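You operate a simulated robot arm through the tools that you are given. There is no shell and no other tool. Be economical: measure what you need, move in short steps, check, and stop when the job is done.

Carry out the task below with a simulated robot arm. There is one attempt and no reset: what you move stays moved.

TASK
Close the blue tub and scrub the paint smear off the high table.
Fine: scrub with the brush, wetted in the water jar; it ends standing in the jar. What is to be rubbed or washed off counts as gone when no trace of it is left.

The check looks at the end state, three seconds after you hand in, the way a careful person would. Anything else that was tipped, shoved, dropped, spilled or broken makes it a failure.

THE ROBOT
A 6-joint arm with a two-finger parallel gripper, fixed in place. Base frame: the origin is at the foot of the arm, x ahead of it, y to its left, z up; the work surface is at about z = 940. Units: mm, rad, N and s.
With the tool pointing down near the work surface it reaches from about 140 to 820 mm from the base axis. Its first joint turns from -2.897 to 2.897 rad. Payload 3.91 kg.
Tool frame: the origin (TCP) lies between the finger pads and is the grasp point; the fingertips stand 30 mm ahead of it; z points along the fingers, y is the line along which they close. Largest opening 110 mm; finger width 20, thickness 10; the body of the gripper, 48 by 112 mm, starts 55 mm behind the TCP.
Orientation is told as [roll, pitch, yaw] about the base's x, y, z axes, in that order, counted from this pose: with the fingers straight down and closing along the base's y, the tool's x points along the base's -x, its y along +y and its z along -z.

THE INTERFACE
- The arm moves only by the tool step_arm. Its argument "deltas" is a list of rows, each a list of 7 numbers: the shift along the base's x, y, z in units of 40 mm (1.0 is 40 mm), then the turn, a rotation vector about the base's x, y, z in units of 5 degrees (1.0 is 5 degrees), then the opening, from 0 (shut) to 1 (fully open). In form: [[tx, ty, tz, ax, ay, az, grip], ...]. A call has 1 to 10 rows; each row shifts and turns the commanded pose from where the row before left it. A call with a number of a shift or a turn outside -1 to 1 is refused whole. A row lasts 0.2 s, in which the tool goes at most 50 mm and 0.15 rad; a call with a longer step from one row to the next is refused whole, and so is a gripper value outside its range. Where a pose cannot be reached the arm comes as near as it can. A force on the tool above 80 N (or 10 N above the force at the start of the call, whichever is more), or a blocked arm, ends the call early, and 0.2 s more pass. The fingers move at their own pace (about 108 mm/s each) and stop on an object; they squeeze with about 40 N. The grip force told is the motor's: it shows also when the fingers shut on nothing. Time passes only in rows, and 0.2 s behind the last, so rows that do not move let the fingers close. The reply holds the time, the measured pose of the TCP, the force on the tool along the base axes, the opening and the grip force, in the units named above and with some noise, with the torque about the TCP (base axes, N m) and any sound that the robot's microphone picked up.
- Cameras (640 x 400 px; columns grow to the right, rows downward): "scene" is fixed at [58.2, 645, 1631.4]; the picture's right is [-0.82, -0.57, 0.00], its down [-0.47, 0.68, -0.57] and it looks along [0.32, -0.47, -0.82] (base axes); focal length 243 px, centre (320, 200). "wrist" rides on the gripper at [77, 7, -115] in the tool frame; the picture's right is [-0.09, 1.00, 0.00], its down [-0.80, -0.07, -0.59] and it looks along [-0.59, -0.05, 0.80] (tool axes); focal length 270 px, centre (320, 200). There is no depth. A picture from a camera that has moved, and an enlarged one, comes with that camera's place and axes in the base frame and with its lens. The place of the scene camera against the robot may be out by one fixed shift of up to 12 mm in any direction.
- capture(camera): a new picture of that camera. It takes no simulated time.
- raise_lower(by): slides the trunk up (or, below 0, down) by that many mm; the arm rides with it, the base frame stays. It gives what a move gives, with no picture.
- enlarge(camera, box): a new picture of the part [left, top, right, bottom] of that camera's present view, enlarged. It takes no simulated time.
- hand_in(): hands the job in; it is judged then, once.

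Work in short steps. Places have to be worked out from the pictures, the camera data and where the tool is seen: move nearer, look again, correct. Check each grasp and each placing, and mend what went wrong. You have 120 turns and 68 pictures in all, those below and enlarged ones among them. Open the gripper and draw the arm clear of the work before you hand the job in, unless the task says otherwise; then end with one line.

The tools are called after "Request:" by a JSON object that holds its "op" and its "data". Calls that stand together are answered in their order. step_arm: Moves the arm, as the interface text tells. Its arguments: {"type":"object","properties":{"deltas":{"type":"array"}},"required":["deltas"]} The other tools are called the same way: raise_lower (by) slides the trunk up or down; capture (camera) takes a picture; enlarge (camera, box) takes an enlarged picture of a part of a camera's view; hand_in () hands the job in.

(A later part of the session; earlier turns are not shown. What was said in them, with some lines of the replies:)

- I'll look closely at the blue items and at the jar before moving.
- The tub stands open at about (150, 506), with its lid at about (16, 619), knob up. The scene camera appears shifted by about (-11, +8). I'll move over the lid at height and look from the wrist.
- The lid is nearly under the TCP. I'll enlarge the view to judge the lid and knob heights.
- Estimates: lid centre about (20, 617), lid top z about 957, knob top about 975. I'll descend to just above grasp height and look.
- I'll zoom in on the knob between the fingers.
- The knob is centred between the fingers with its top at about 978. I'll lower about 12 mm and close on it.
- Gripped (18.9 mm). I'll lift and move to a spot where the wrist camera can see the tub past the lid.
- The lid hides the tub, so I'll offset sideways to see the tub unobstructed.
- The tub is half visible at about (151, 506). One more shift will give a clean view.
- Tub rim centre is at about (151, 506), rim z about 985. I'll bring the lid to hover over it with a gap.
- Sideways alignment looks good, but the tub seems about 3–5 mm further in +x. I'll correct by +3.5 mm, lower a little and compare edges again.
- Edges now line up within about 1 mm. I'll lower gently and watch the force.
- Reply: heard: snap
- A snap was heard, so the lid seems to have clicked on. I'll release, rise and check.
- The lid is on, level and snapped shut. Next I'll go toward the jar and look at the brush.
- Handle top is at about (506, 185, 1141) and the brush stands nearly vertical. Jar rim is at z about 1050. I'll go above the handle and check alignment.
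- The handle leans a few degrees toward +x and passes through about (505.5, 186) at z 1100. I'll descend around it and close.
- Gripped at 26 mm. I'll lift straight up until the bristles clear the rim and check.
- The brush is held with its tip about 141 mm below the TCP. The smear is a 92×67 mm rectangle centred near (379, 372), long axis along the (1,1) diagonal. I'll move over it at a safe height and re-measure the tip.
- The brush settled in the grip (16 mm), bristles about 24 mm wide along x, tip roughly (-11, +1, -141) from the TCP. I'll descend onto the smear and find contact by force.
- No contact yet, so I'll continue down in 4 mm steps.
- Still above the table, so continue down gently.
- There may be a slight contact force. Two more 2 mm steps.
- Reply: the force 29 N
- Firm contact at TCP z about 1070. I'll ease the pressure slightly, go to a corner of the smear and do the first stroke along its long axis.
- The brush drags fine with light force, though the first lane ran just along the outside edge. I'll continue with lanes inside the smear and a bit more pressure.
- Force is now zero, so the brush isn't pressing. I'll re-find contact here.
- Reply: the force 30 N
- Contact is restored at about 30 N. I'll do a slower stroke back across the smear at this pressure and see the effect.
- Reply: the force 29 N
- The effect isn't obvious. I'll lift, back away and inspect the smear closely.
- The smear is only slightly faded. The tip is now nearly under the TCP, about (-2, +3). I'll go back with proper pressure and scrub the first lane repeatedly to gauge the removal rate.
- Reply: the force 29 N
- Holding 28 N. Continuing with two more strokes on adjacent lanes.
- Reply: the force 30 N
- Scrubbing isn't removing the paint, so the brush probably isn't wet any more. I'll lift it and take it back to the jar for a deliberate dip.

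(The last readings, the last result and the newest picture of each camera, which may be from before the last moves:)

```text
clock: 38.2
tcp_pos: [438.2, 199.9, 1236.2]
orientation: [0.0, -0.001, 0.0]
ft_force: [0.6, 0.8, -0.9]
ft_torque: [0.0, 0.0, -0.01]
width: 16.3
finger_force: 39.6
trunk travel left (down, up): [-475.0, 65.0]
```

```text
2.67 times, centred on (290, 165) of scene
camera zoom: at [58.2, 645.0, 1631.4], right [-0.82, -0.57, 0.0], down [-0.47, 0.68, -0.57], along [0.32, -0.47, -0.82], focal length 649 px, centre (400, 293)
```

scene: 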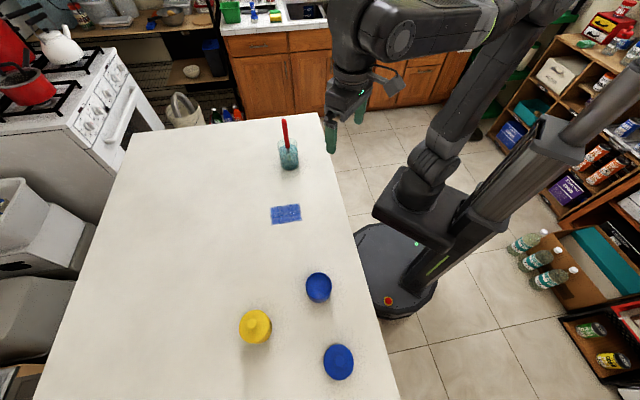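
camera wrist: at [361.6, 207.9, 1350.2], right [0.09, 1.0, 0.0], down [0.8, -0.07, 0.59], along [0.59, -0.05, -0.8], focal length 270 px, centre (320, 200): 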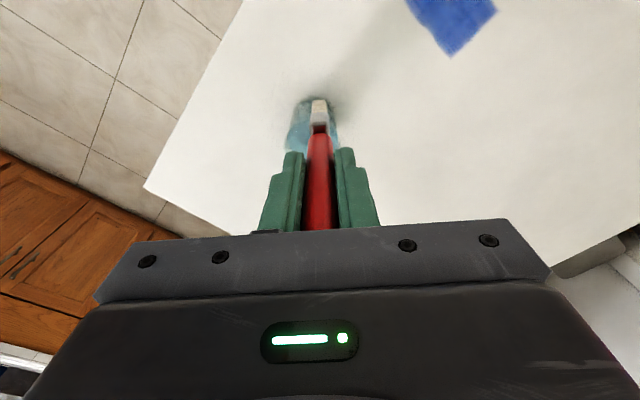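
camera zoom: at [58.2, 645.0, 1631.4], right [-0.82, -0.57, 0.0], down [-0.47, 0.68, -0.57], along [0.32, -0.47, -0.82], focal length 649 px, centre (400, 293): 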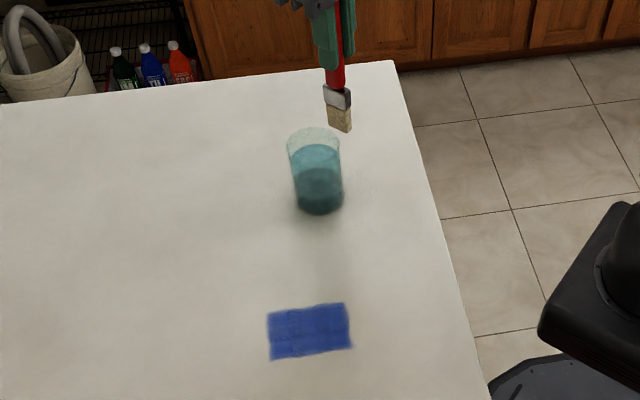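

Smear is essentially unchanged. I'll position the brush over the jar centre (~(500, 187)) and check before dipping.

Request:
{"op": "step_arm", "data": {"deltas": [[0.81, -0.18, 0, 0, 0, 0, 0], [0.81, -0.18, 0, 0, 0, 0, 0], [0, 0, -0.6, 0, 0, 0, 0], [0, 0, 0, 0, 0, 0, 0]]}}

Request:
{"op": "enlarge", "data": {"camera": "wrist", "box": [240, 20, 400, 180]}}

Request:
{"op": "enlarge", "data": {"camera": "scene", "box": [250, 90, 340, 180]}}

```text
clock: 39.2
tcp_pos: [503.0, 184.9, 1210.8]
orientation: [0.0, -0.001, 0.0]
ft_force: [0.0, -0.9, -0.9]
ft_torque: [0.03, -0.01, 0.02]
width: 16.4
finger_force: 40.0
trunk travel left (down, up): [-475.0, 65.0]
```

```text
2.50 times, centred on (320, 100) of wrist
camera zoom: at [426.4, 192.6, 1325.3], right [0.09, 1.0, 0.0], down [0.8, -0.07, 0.59], along [0.59, -0.05, -0.8], focal length 676 px, centre (320, 450)
```

zoom: 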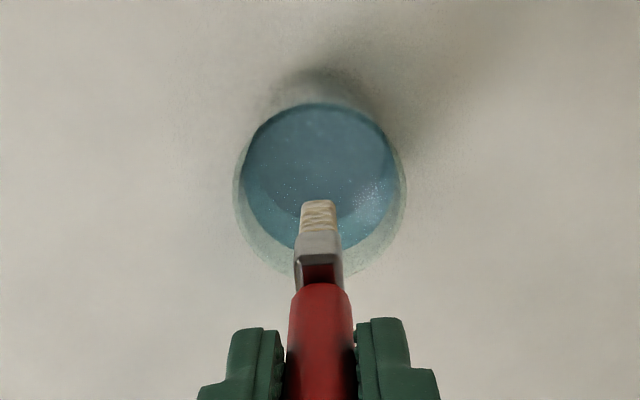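

```text
4.44 times, centred on (295, 135) of scene
camera zoom: at [58.2, 645.0, 1631.4], right [-0.82, -0.57, 0.0], down [-0.47, 0.68, -0.57], along [0.32, -0.47, -0.82], focal length 1082 px, centre (431, 489)
```

zoom: 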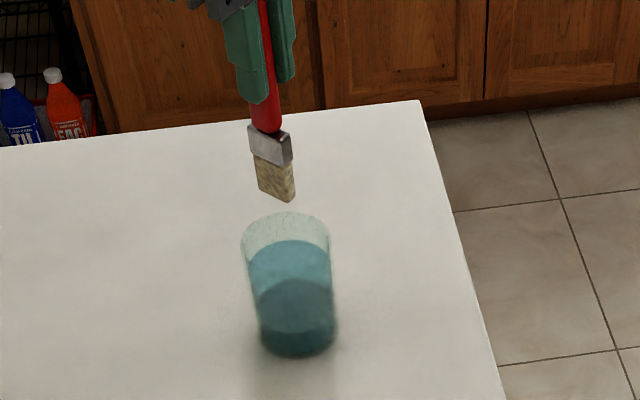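

Jar rim centre is at (502, 186), and the brush is aligned with it. I'll dip down to TCP z about 1090 (tip about 967), swirl slightly, wait and lift.

Request:
{"op": "step_arm", "data": {"deltas": [[0, 0, -1, 0, 0, 0, 0], [0, 0, -1, 0, 0, 0, 0], [0, 0, -0.7, 0, 0, 0, 0], [0, 0, -0.3, 0, 0, 0, 0], [0.12, 0, 0, 0, 0, 0, 0], [-0.2, 0, 0, 0, 0, 0, 0], [0.2, 0, 0, 0, 0, 0, 0], [-0.12, 0, 0, 0, 0, 0, 0], [0, 0, 0, 0, 0, 0, 0], [0, 0, 0, 0, 0, 0, 0]]}}

Request:
{"op": "enlarge", "data": {"camera": "scene", "box": [250, 90, 340, 180]}}

```text
clock: 41.4
tcp_pos: [503.5, 186.9, 1091.5]
orientation: [0.001, -0.003, 0.001]
ft_force: [5.4, -0.5, 27.4]
ft_torque: [-0.04, -0.71, 0.03]
width: 16.4
finger_force: 40.1
trunk travel left (down, up): [-475.0, 65.0]
```

```text
4.44 times, centred on (295, 135) of scene
camera zoom: at [58.2, 645.0, 1631.4], right [-0.82, -0.57, 0.0], down [-0.47, 0.68, -0.57], along [0.32, -0.47, -0.82], focal length 1082 px, centre (431, 489)
```

zoom: 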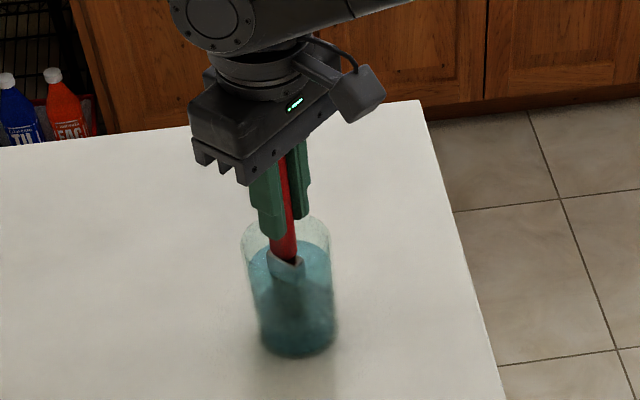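

The bristles touched the jar's floor (27 N). I'll raise slightly, soak a moment, then lift out and look.

Request:
{"op": "step_arm", "data": {"deltas": [[0, 0, 0.2, 0, 0, 0, 0], [0, 0, 0, 0, 0, 0, 0], [0, 0, 0, 0, 0, 0, 0], [0, 0, 0, 0, 0, 0, 0], [0, 0, 0.8, 0, 0, 0, 0], [0, 0, 1, 0, 0, 0, 0], [0, 0, 1, 0, 0, 0, 0], [0, 0, 0.6, 0, 0, 0, 0], [0, 0, 0, 0, 0, 0, 0]]}}

Request:
{"op": "enlarge", "data": {"camera": "scene", "box": [250, 90, 340, 180]}}

```text
clock: 43.4
tcp_pos: [502.5, 188.4, 1234.5]
orientation: [0.0, 0.0, 0.0]
ft_force: [0.0, -0.8, -0.7]
ft_torque: [0.01, -0.01, 0.03]
width: 16.4
finger_force: 40.2
trunk travel left (down, up): [-475.0, 65.0]
```

```text
4.44 times, centred on (295, 135) of scene
camera zoom: at [58.2, 645.0, 1631.4], right [-0.82, -0.57, 0.0], down [-0.47, 0.68, -0.57], along [0.32, -0.47, -0.82], focal length 1082 px, centre (431, 489)
```

zoom: 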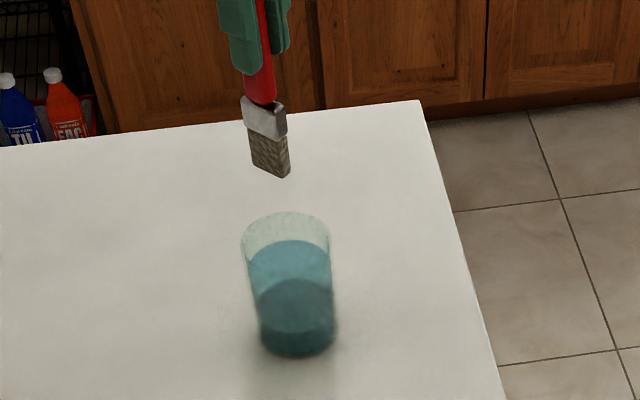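

The bristles are now visibly darker, so the brush is wet, and the jar is unmoved. I'll go straight back to the smear corner and press.

Request:
{"op": "step_arm", "data": {"deltas": [[-0.885, 0.83, 0, 0, 0, 0, 0], [-0.885, 0.83, 0, 0, 0, 0, 0], [-0.885, 0.83, 0, 0, 0, 0, 0], [-0.885, 0.83, 0, 0, 0, 0, 0], [-0.885, 0.83, 0, 0, 0, 0, 0], [0, 0, -1, 0, 0, 0, 0], [0, 0, -1, 0, 0, 0, 0], [0, 0, -1, 0, 0, 0, 0], [0, 0, -1, 0, 0, 0, 0], [0, 0, -0.3, 0, 0, 0, 0]]}}

```text
clock: 45.6
tcp_pos: [327.9, 350.7, 1062.6]
orientation: [0.0, -0.001, 0.0]
ft_force: [-0.6, -0.8, -0.4]
ft_torque: [0.01, 0.02, -0.01]
width: 16.0
finger_force: 40.3
trunk travel left (down, up): [-475.0, 65.0]
```

No contact at 1062, so the brush slid up a little in the grip. I'll lower in small steps.

Request:
{"op": "step_arm", "data": {"deltas": [[0, 0, -0.06, 0, 0, 0, 0], [0, 0, -0.06, 0, 0, 0, 0], [0, 0, 0, 0, 0, 0, 0]]}}

```text
clock: 46.4
tcp_pos: [328.3, 351.8, 1060.7]
orientation: [0.003, -0.003, -0.001]
ft_force: [1.3, -3.3, 30.5]
ft_torque: [-0.37, -0.17, 0.01]
width: 16.4
finger_force: 40.3
trunk travel left (down, up): [-475.0, 65.0]
```

Pressing at 30 N. Strokes now.

Request:
{"op": "step_arm", "data": {"deltas": [[0.58, 0.58, 0, 0, 0, 0, 0], [0.58, 0.58, 0, 0, 0, 0, 0], [0.58, 0.58, 0, 0, 0, 0, 0], [0.2, -0.2, 0, 0, 0, 0, 0], [-0.58, -0.58, 0, 0, 0, 0, 0], [-0.58, -0.58, 0, 0, 0, 0, 0], [-0.58, -0.58, 0, 0, 0, 0, 0]]}}

Request:
{"op": "enlarge", "data": {"camera": "scene", "box": [250, 180, 320, 240]}}

```text
clock: 48.0
tcp_pos: [334.8, 344.2, 1059.0]
orientation: [-0.001, -0.001, 0.0]
ft_force: [-0.1, 1.3, 28.1]
ft_torque: [0.13, -0.23, 0.03]
width: 16.2
finger_force: 39.5
trunk travel left (down, up): [-475.0, 65.0]
```

```text
6.67 times, centred on (285, 210) of scene
camera zoom: at [58.2, 645.0, 1631.4], right [-0.82, -0.57, 0.0], down [-0.47, 0.68, -0.57], along [0.32, -0.47, -0.82], focal length 1622 px, centre (553, 133)
```

zoom: 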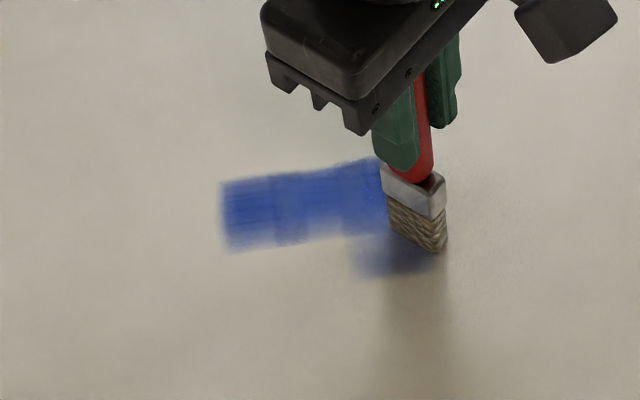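

It works: two thirds of the lower strip is gone. Continuing with the next lanes.

Request:
{"op": "step_arm", "data": {"deltas": [[0.2, -0.2, 0, 0, 0, 0, 0], [0.58, 0.58, 0, 0, 0, 0, 0], [0.58, 0.58, 0, 0, 0, 0, 0], [0.58, 0.58, 0, 0, 0, 0, 0], [0.25, -0.25, 0, 0, 0, 0, 0], [-0.58, -0.58, 0, 0, 0, 0, 0], [-0.58, -0.58, 0, 0, 0, 0, 0], [-0.58, -0.58, 0, 0, 0, 0, 0]]}}

Request:
{"op": "step_arm", "data": {"deltas": [[0.25, -0.25, 0, 0, 0, 0, 0], [0.58, 0.58, 0, 0, 0, 0, 0], [0.58, 0.58, 0, 0, 0, 0, 0], [0.58, 0.58, 0, 0, 0, 0, 0], [0.25, -0.25, 0, 0, 0, 0, 0], [-0.58, -0.58, 0, 0, 0, 0, 0], [-0.58, -0.58, 0, 0, 0, 0, 0], [-0.58, -0.58, 0, 0, 0, 0, 0]]}}

Request:
{"op": "enlarge", "data": {"camera": "scene", "box": [250, 180, 320, 240]}}

```text
clock: 49.8
tcp_pos: [351.3, 323.3, 1058.3]
orientation: [-0.003, 0.002, 0.0]
ft_force: [-1.6, -1.9, 5.6]
ft_torque: [-0.15, 0.08, -0.04]
width: 15.9
finger_force: 39.5
trunk travel left (down, up): [-475.0, 65.0]
```

```text
clock: 51.6
tcp_pos: [372.7, 306.4, 1058.0]
orientation: [0.001, -0.001, -0.001]
ft_force: [-0.1, 0.6, -0.6]
ft_torque: [-0.03, -0.01, 0.01]
width: 16.4
finger_force: 40.0
trunk travel left (down, up): [-475.0, 65.0]
```

```text
6.67 times, centred on (285, 210) of scene
camera zoom: at [58.2, 645.0, 1631.4], right [-0.82, -0.57, 0.0], down [-0.47, 0.68, -0.57], along [0.32, -0.47, -0.82], focal length 1622 px, centre (553, 133)
```

zoom: 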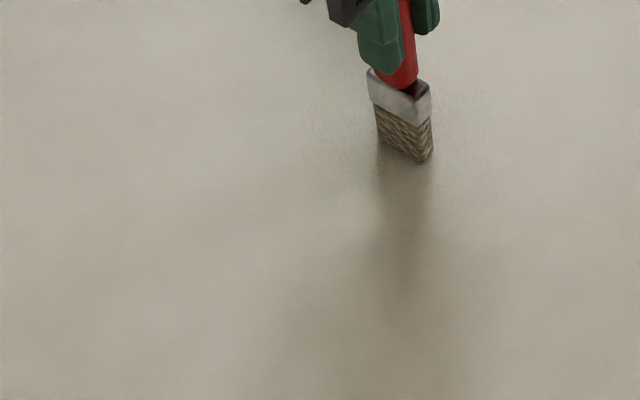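

The smear looks gone. I'll lift, carry the brush over the jar, and check the table from both cameras.

Request:
{"op": "step_arm", "data": {"deltas": [[0, 0, 0.5, 0, 0, 0, 0], [0, 0, 1, 0, 0, 0, 0], [0, 0, 1, 0, 0, 0, 0], [0, 0, 1, 0, 0, 0, 0], [0, 0, 0.9, 0, 0, 0, 0], [0.4, -0.38, 0, 0, 0, 0, 0], [0, 0, 0, 0, 0, 0, 0]]}}

Request:
{"op": "capture", "data": {"camera": "wrist"}}

Request:
{"op": "enlarge", "data": {"camera": "scene", "box": [220, 150, 340, 270]}}

```text
clock: 53.2
tcp_pos: [389.3, 290.8, 1233.5]
orientation: [0.0, 0.0, -0.001]
ft_force: [0.5, 0.5, 0.5]
ft_torque: [0.01, 0.01, 0.01]
width: 16.4
finger_force: 40.6
trunk travel left (down, up): [-475.0, 65.0]
```

```text
24 pictures are left
camera wrist: at [312.3, 299.0, 1348.5], right [0.09, 1.0, 0.0], down [0.8, -0.07, 0.59], along [0.59, -0.05, -0.8], focal length 270 px, centre (320, 200)
```

wrist: 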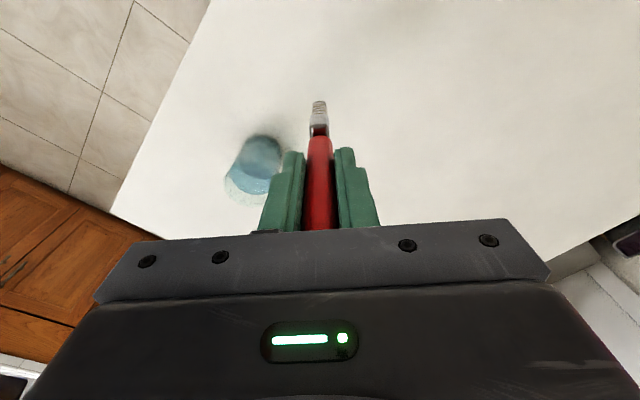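

```text
3.33 times, centred on (280, 210) of scene
camera zoom: at [58.2, 645.0, 1631.4], right [-0.82, -0.57, 0.0], down [-0.47, 0.68, -0.57], along [0.32, -0.47, -0.82], focal length 811 px, centre (453, 167)
```

zoom: 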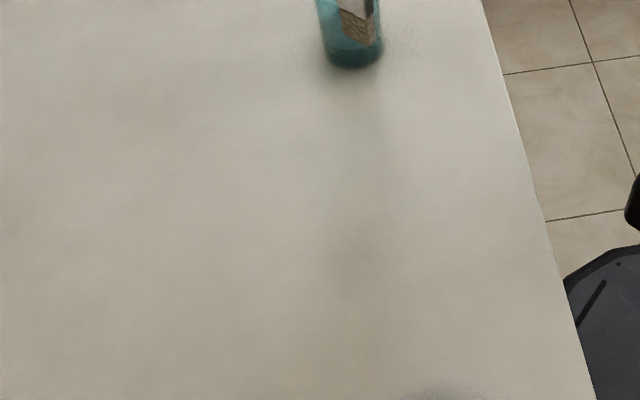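

The table is clean. Moving over the jar for the return and checking alignment.

Request:
{"op": "step_arm", "data": {"deltas": [[0.713, -0.656, 0, 0, 0, 0, 0], [0.713, -0.656, 0, 0, 0, 0, 0], [0.713, -0.656, 0, 0, 0, 0, 0], [0.713, -0.656, 0, 0, 0, 0, 0], [0, 0, -0.5, 0, 0, 0, 0], [0, 0, 0, 0, 0, 0, 0]]}}

Request:
{"op": "enlarge", "data": {"camera": "wrist", "box": [240, 20, 400, 180]}}

Request:
{"op": "enlarge", "data": {"camera": "scene", "box": [250, 90, 340, 180]}}

```text
clock: 54.6
tcp_pos: [502.1, 185.3, 1215.2]
orientation: [-0.001, 0.0, 0.001]
ft_force: [-0.1, 0.8, -1.1]
ft_torque: [-0.02, 0.02, -0.01]
width: 16.3
finger_force: 40.0
trunk travel left (down, up): [-475.0, 65.0]
```

```text
2.50 times, centred on (320, 100) of wrist
camera zoom: at [424.5, 192.7, 1329.0], right [0.09, 1.0, 0.0], down [0.8, -0.07, 0.59], along [0.59, -0.05, -0.8], focal length 676 px, centre (320, 450)
```

zoom: 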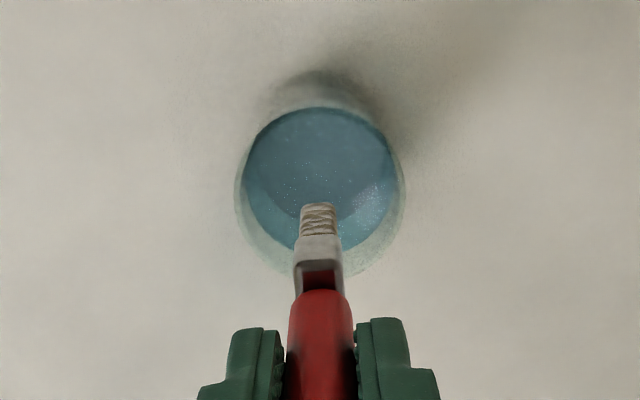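

```text
4.44 times, centred on (295, 135) of scene
camera zoom: at [58.2, 645.0, 1631.4], right [-0.82, -0.57, 0.0], down [-0.47, 0.68, -0.57], along [0.32, -0.47, -0.82], focal length 1082 px, centre (431, 489)
```

zoom: 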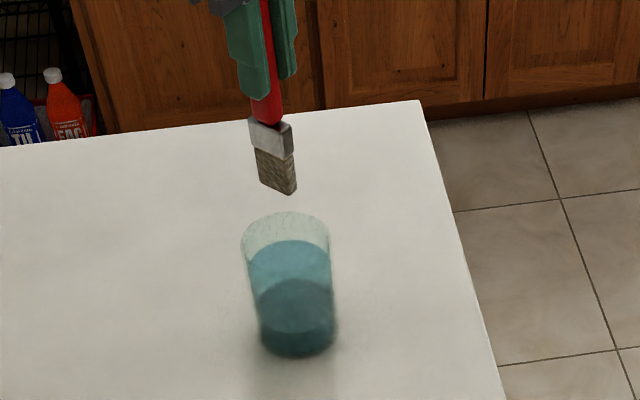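

Alignment is the same as before. Lowering the brush into the jar.

Request:
{"op": "step_arm", "data": {"deltas": [[0, 0, -1, 0, 0, 0, 0], [0, 0, -1, 0, 0, 0, 0], [0, 0, -0.8, 0, 0, 0, 0], [0, 0, -0.15, 0, 0, 0, 0], [0, 0, 0, 0, 0, 0, 0]]}}

```text
clock: 55.8
tcp_pos: [502.5, 185.9, 1095.8]
orientation: [-0.001, -0.001, 0.001]
ft_force: [-0.2, -0.9, -0.1]
ft_torque: [0.02, 0.0, -0.02]
width: 16.3
finger_force: 40.0
trunk travel left (down, up): [-475.0, 65.0]
```

No contact yet; a few more millimetres in small steps.

Request:
{"op": "step_arm", "data": {"deltas": [[0, 0, -0.06, 0, 0, 0, 0], [0, 0, -0.06, 0, 0, 0, 0], [0, 0, 0, 0, 0, 0, 0]]}}

```text
clock: 56.6
tcp_pos: [503.8, 186.3, 1089.9]
orientation: [0.001, 0.001, -0.001]
ft_force: [0.5, -0.1, -0.9]
ft_torque: [-0.02, 0.01, 0.01]
width: 16.5
finger_force: 39.4
trunk travel left (down, up): [-475.0, 65.0]
```

Request:
{"op": "step_arm", "data": {"deltas": [[0, 0, -0.05, 0, 0, 0, 0], [0, 0, -0.04, 0, 0, 0, 0], [0, 0, 0, 0, 0, 0, 0]]}}

Request:
{"op": "enlarge", "data": {"camera": "wrist", "box": [240, 20, 400, 180]}}

```text
clock: 57.4
tcp_pos: [503.2, 185.4, 1087.7]
orientation: [0.001, -0.002, 0.001]
ft_force: [0.5, -0.1, 6.5]
ft_torque: [-0.01, -0.16, 0.02]
width: 16.3
finger_force: 40.0
trunk travel left (down, up): [-475.0, 65.0]
```

```text
2.50 times, centred on (320, 100) of wrist
camera zoom: at [425.9, 193.7, 1202.7], right [0.09, 1.0, 0.0], down [0.8, -0.07, 0.6], along [0.59, -0.05, -0.8], focal length 676 px, centre (320, 450)
```

zoom: 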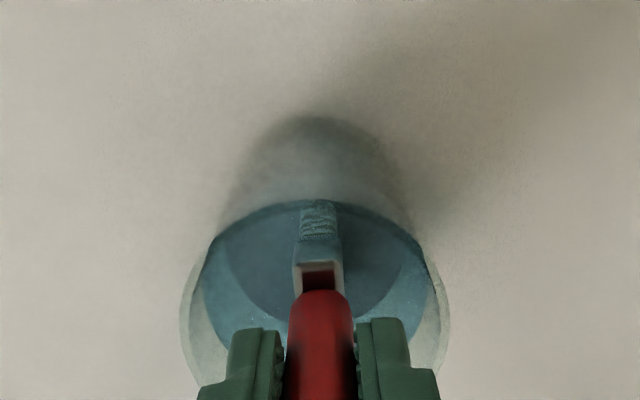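

The brush touches the jar floor (6.5 N). Releasing, then checking how it stands before rising.

Request:
{"op": "step_arm", "data": {"deltas": [[0, 0, 0.02, 0, 0, 0, 0.25], [0, 0, 0, 0, 0, 0, 0.4], [0, 0, 0, 0, 0, 0, 0.6], [0, 0, 0, 0, 0, 0, 0.6], [0, 0, 0, 0, 0, 0, 0.6]]}}

Request:
{"op": "capture", "data": {"camera": "wrist"}}

```text
clock: 58.6
tcp_pos: [502.9, 185.7, 1087.4]
orientation: [0.001, 0.0, 0.0]
ft_force: [-0.6, -0.4, 1.5]
ft_torque: [0.05, -0.01, 0.0]
width: 66.0
finger_force: 0.1
trunk travel left (down, up): [-475.0, 65.0]
```

```text
19 pictures are left
camera wrist: at [425.8, 194.2, 1202.8], right [0.09, 1.0, 0.0], down [0.8, -0.07, 0.59], along [0.59, -0.05, -0.8], focal length 270 px, centre (320, 200)
```

wrist: 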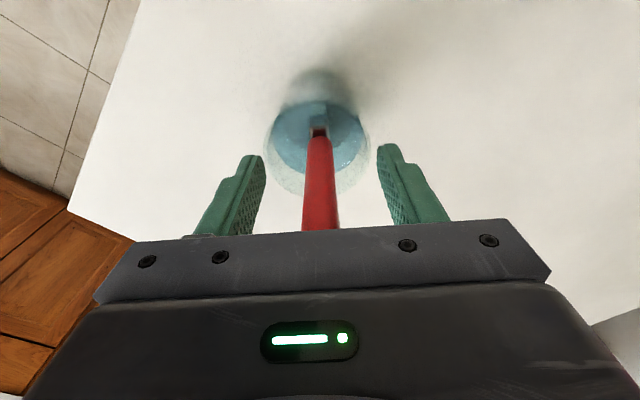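

The brush stands centred between the open fingers. I'll rise straight up and check it.

Request:
{"op": "step_arm", "data": {"deltas": [[0, 0, 0.3, 0, 0, 0, 0.6], [0, 0, 0.7, 0, 0, 0, 0.6], [0, 0, 1, 0, 0, 0, 0.6], [0, 0, 1, 0, 0, 0, 0.6], [0, 0, 1, 0, 0, 0, 0.6], [0, 0, 1, 0, 0, 0, 0.6], [-0.9, 0.3, 0, 0, 0, 0, 0.6], [-0.9, 0.3, 0, 0, 0, 0, 0.6], [-0.9, 0.3, 0, 0, 0, 0, 0.6], [-0.9, 0.3, 0, 0, 0, 0, 0.6]]}}

Request:
{"op": "capture", "data": {"camera": "wrist"}}

Request:
{"op": "capture", "data": {"camera": "scene"}}

```text
clock: 60.8
tcp_pos: [358.7, 232.0, 1288.4]
orientation: [0.0, -0.001, 0.0]
ft_force: [0.1, 0.3, -0.8]
ft_torque: [0.0, -0.04, 0.0]
width: 66.2
finger_force: 0.0
trunk travel left (down, up): [-475.0, 65.0]
```

```text
18 pictures are left
camera wrist: at [281.4, 239.9, 1404.0], right [0.09, 1.0, 0.0], down [0.8, -0.07, 0.6], along [0.59, -0.05, -0.8], focal length 270 px, centre (320, 200)
```

wrist: 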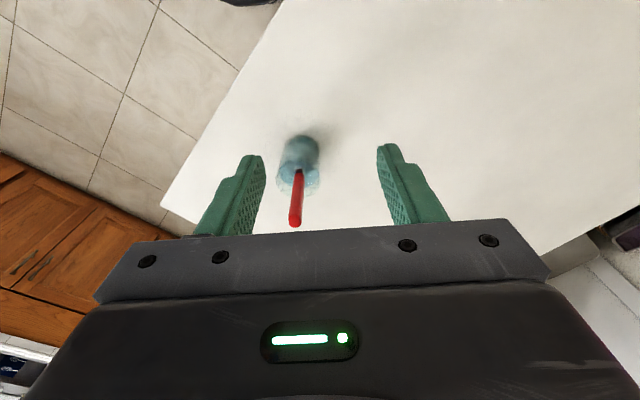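

```text
17 pictures are left
```

scene: 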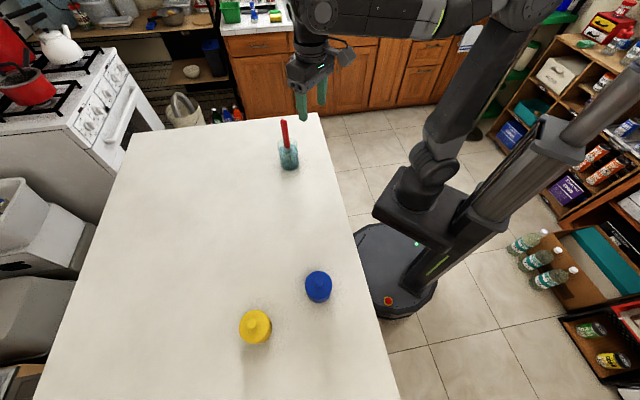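

Everything stands as it should. A final close look at the smear area and the tub.

Request:
{"op": "enlarge", "data": {"camera": "scene", "box": [245, 175, 325, 255]}}

Request:
{"op": "enlarge", "data": {"camera": "scene", "box": [290, 255, 350, 315]}}

Request:
{"op": "enlarge", "data": {"camera": "wrist", "box": [300, 0, 540, 150]}}

```text
5.00 times, centred on (285, 215) of scene
camera zoom: at [58.2, 645.0, 1631.4], right [-0.82, -0.57, 0.0], down [-0.47, 0.68, -0.57], along [0.32, -0.47, -0.82], focal length 1217 px, centre (495, 125)
```

zoom: 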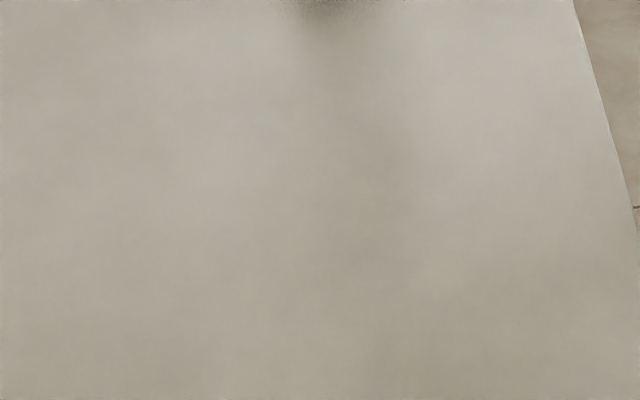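

```text
6.67 times, centred on (320, 285) of scene
camera zoom: at [58.2, 645.0, 1631.4], right [-0.82, -0.57, 0.0], down [-0.47, 0.68, -0.57], along [0.32, -0.47, -0.82], focal length 1622 px, centre (320, -367)
```

zoom: 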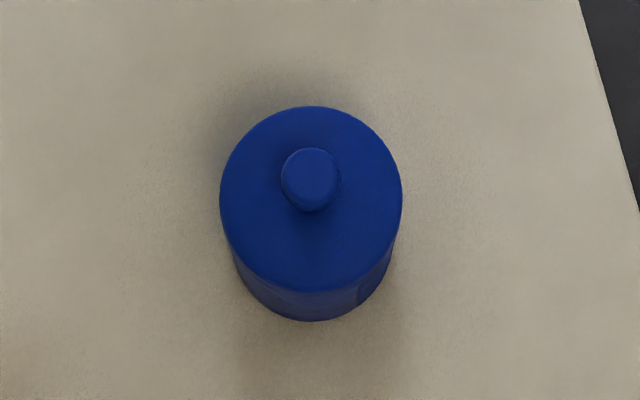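

```text
2.67 times, centred on (420, 75) of wrist
camera zoom: at [281.4, 239.9, 1404.0], right [0.09, 1.0, 0.0], down [0.8, -0.07, 0.6], along [0.59, -0.05, -0.8], focal length 721 px, centre (53, 533)
```

zoom: 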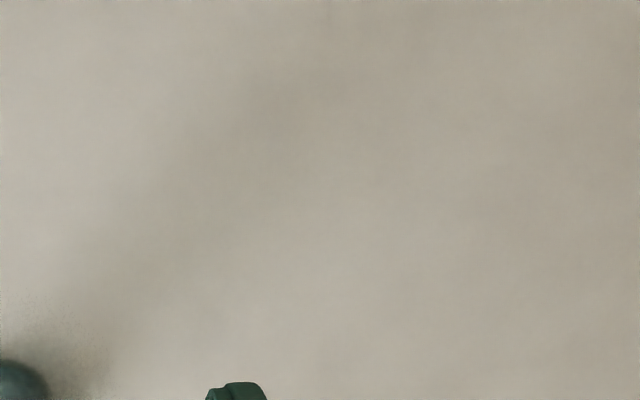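

The smear is gone with no trace, the tub is closed with its lid flush, the brush stands in the jar and the arm is clear. Handing in.

Request:
{"op": "hand_in", "data": {}}

```text
The job is handed in.
```

The blue tub is closed with its lid snapped on, the paint smear is scrubbed off the high table with no trace left, and the brush is standing in the water jar.
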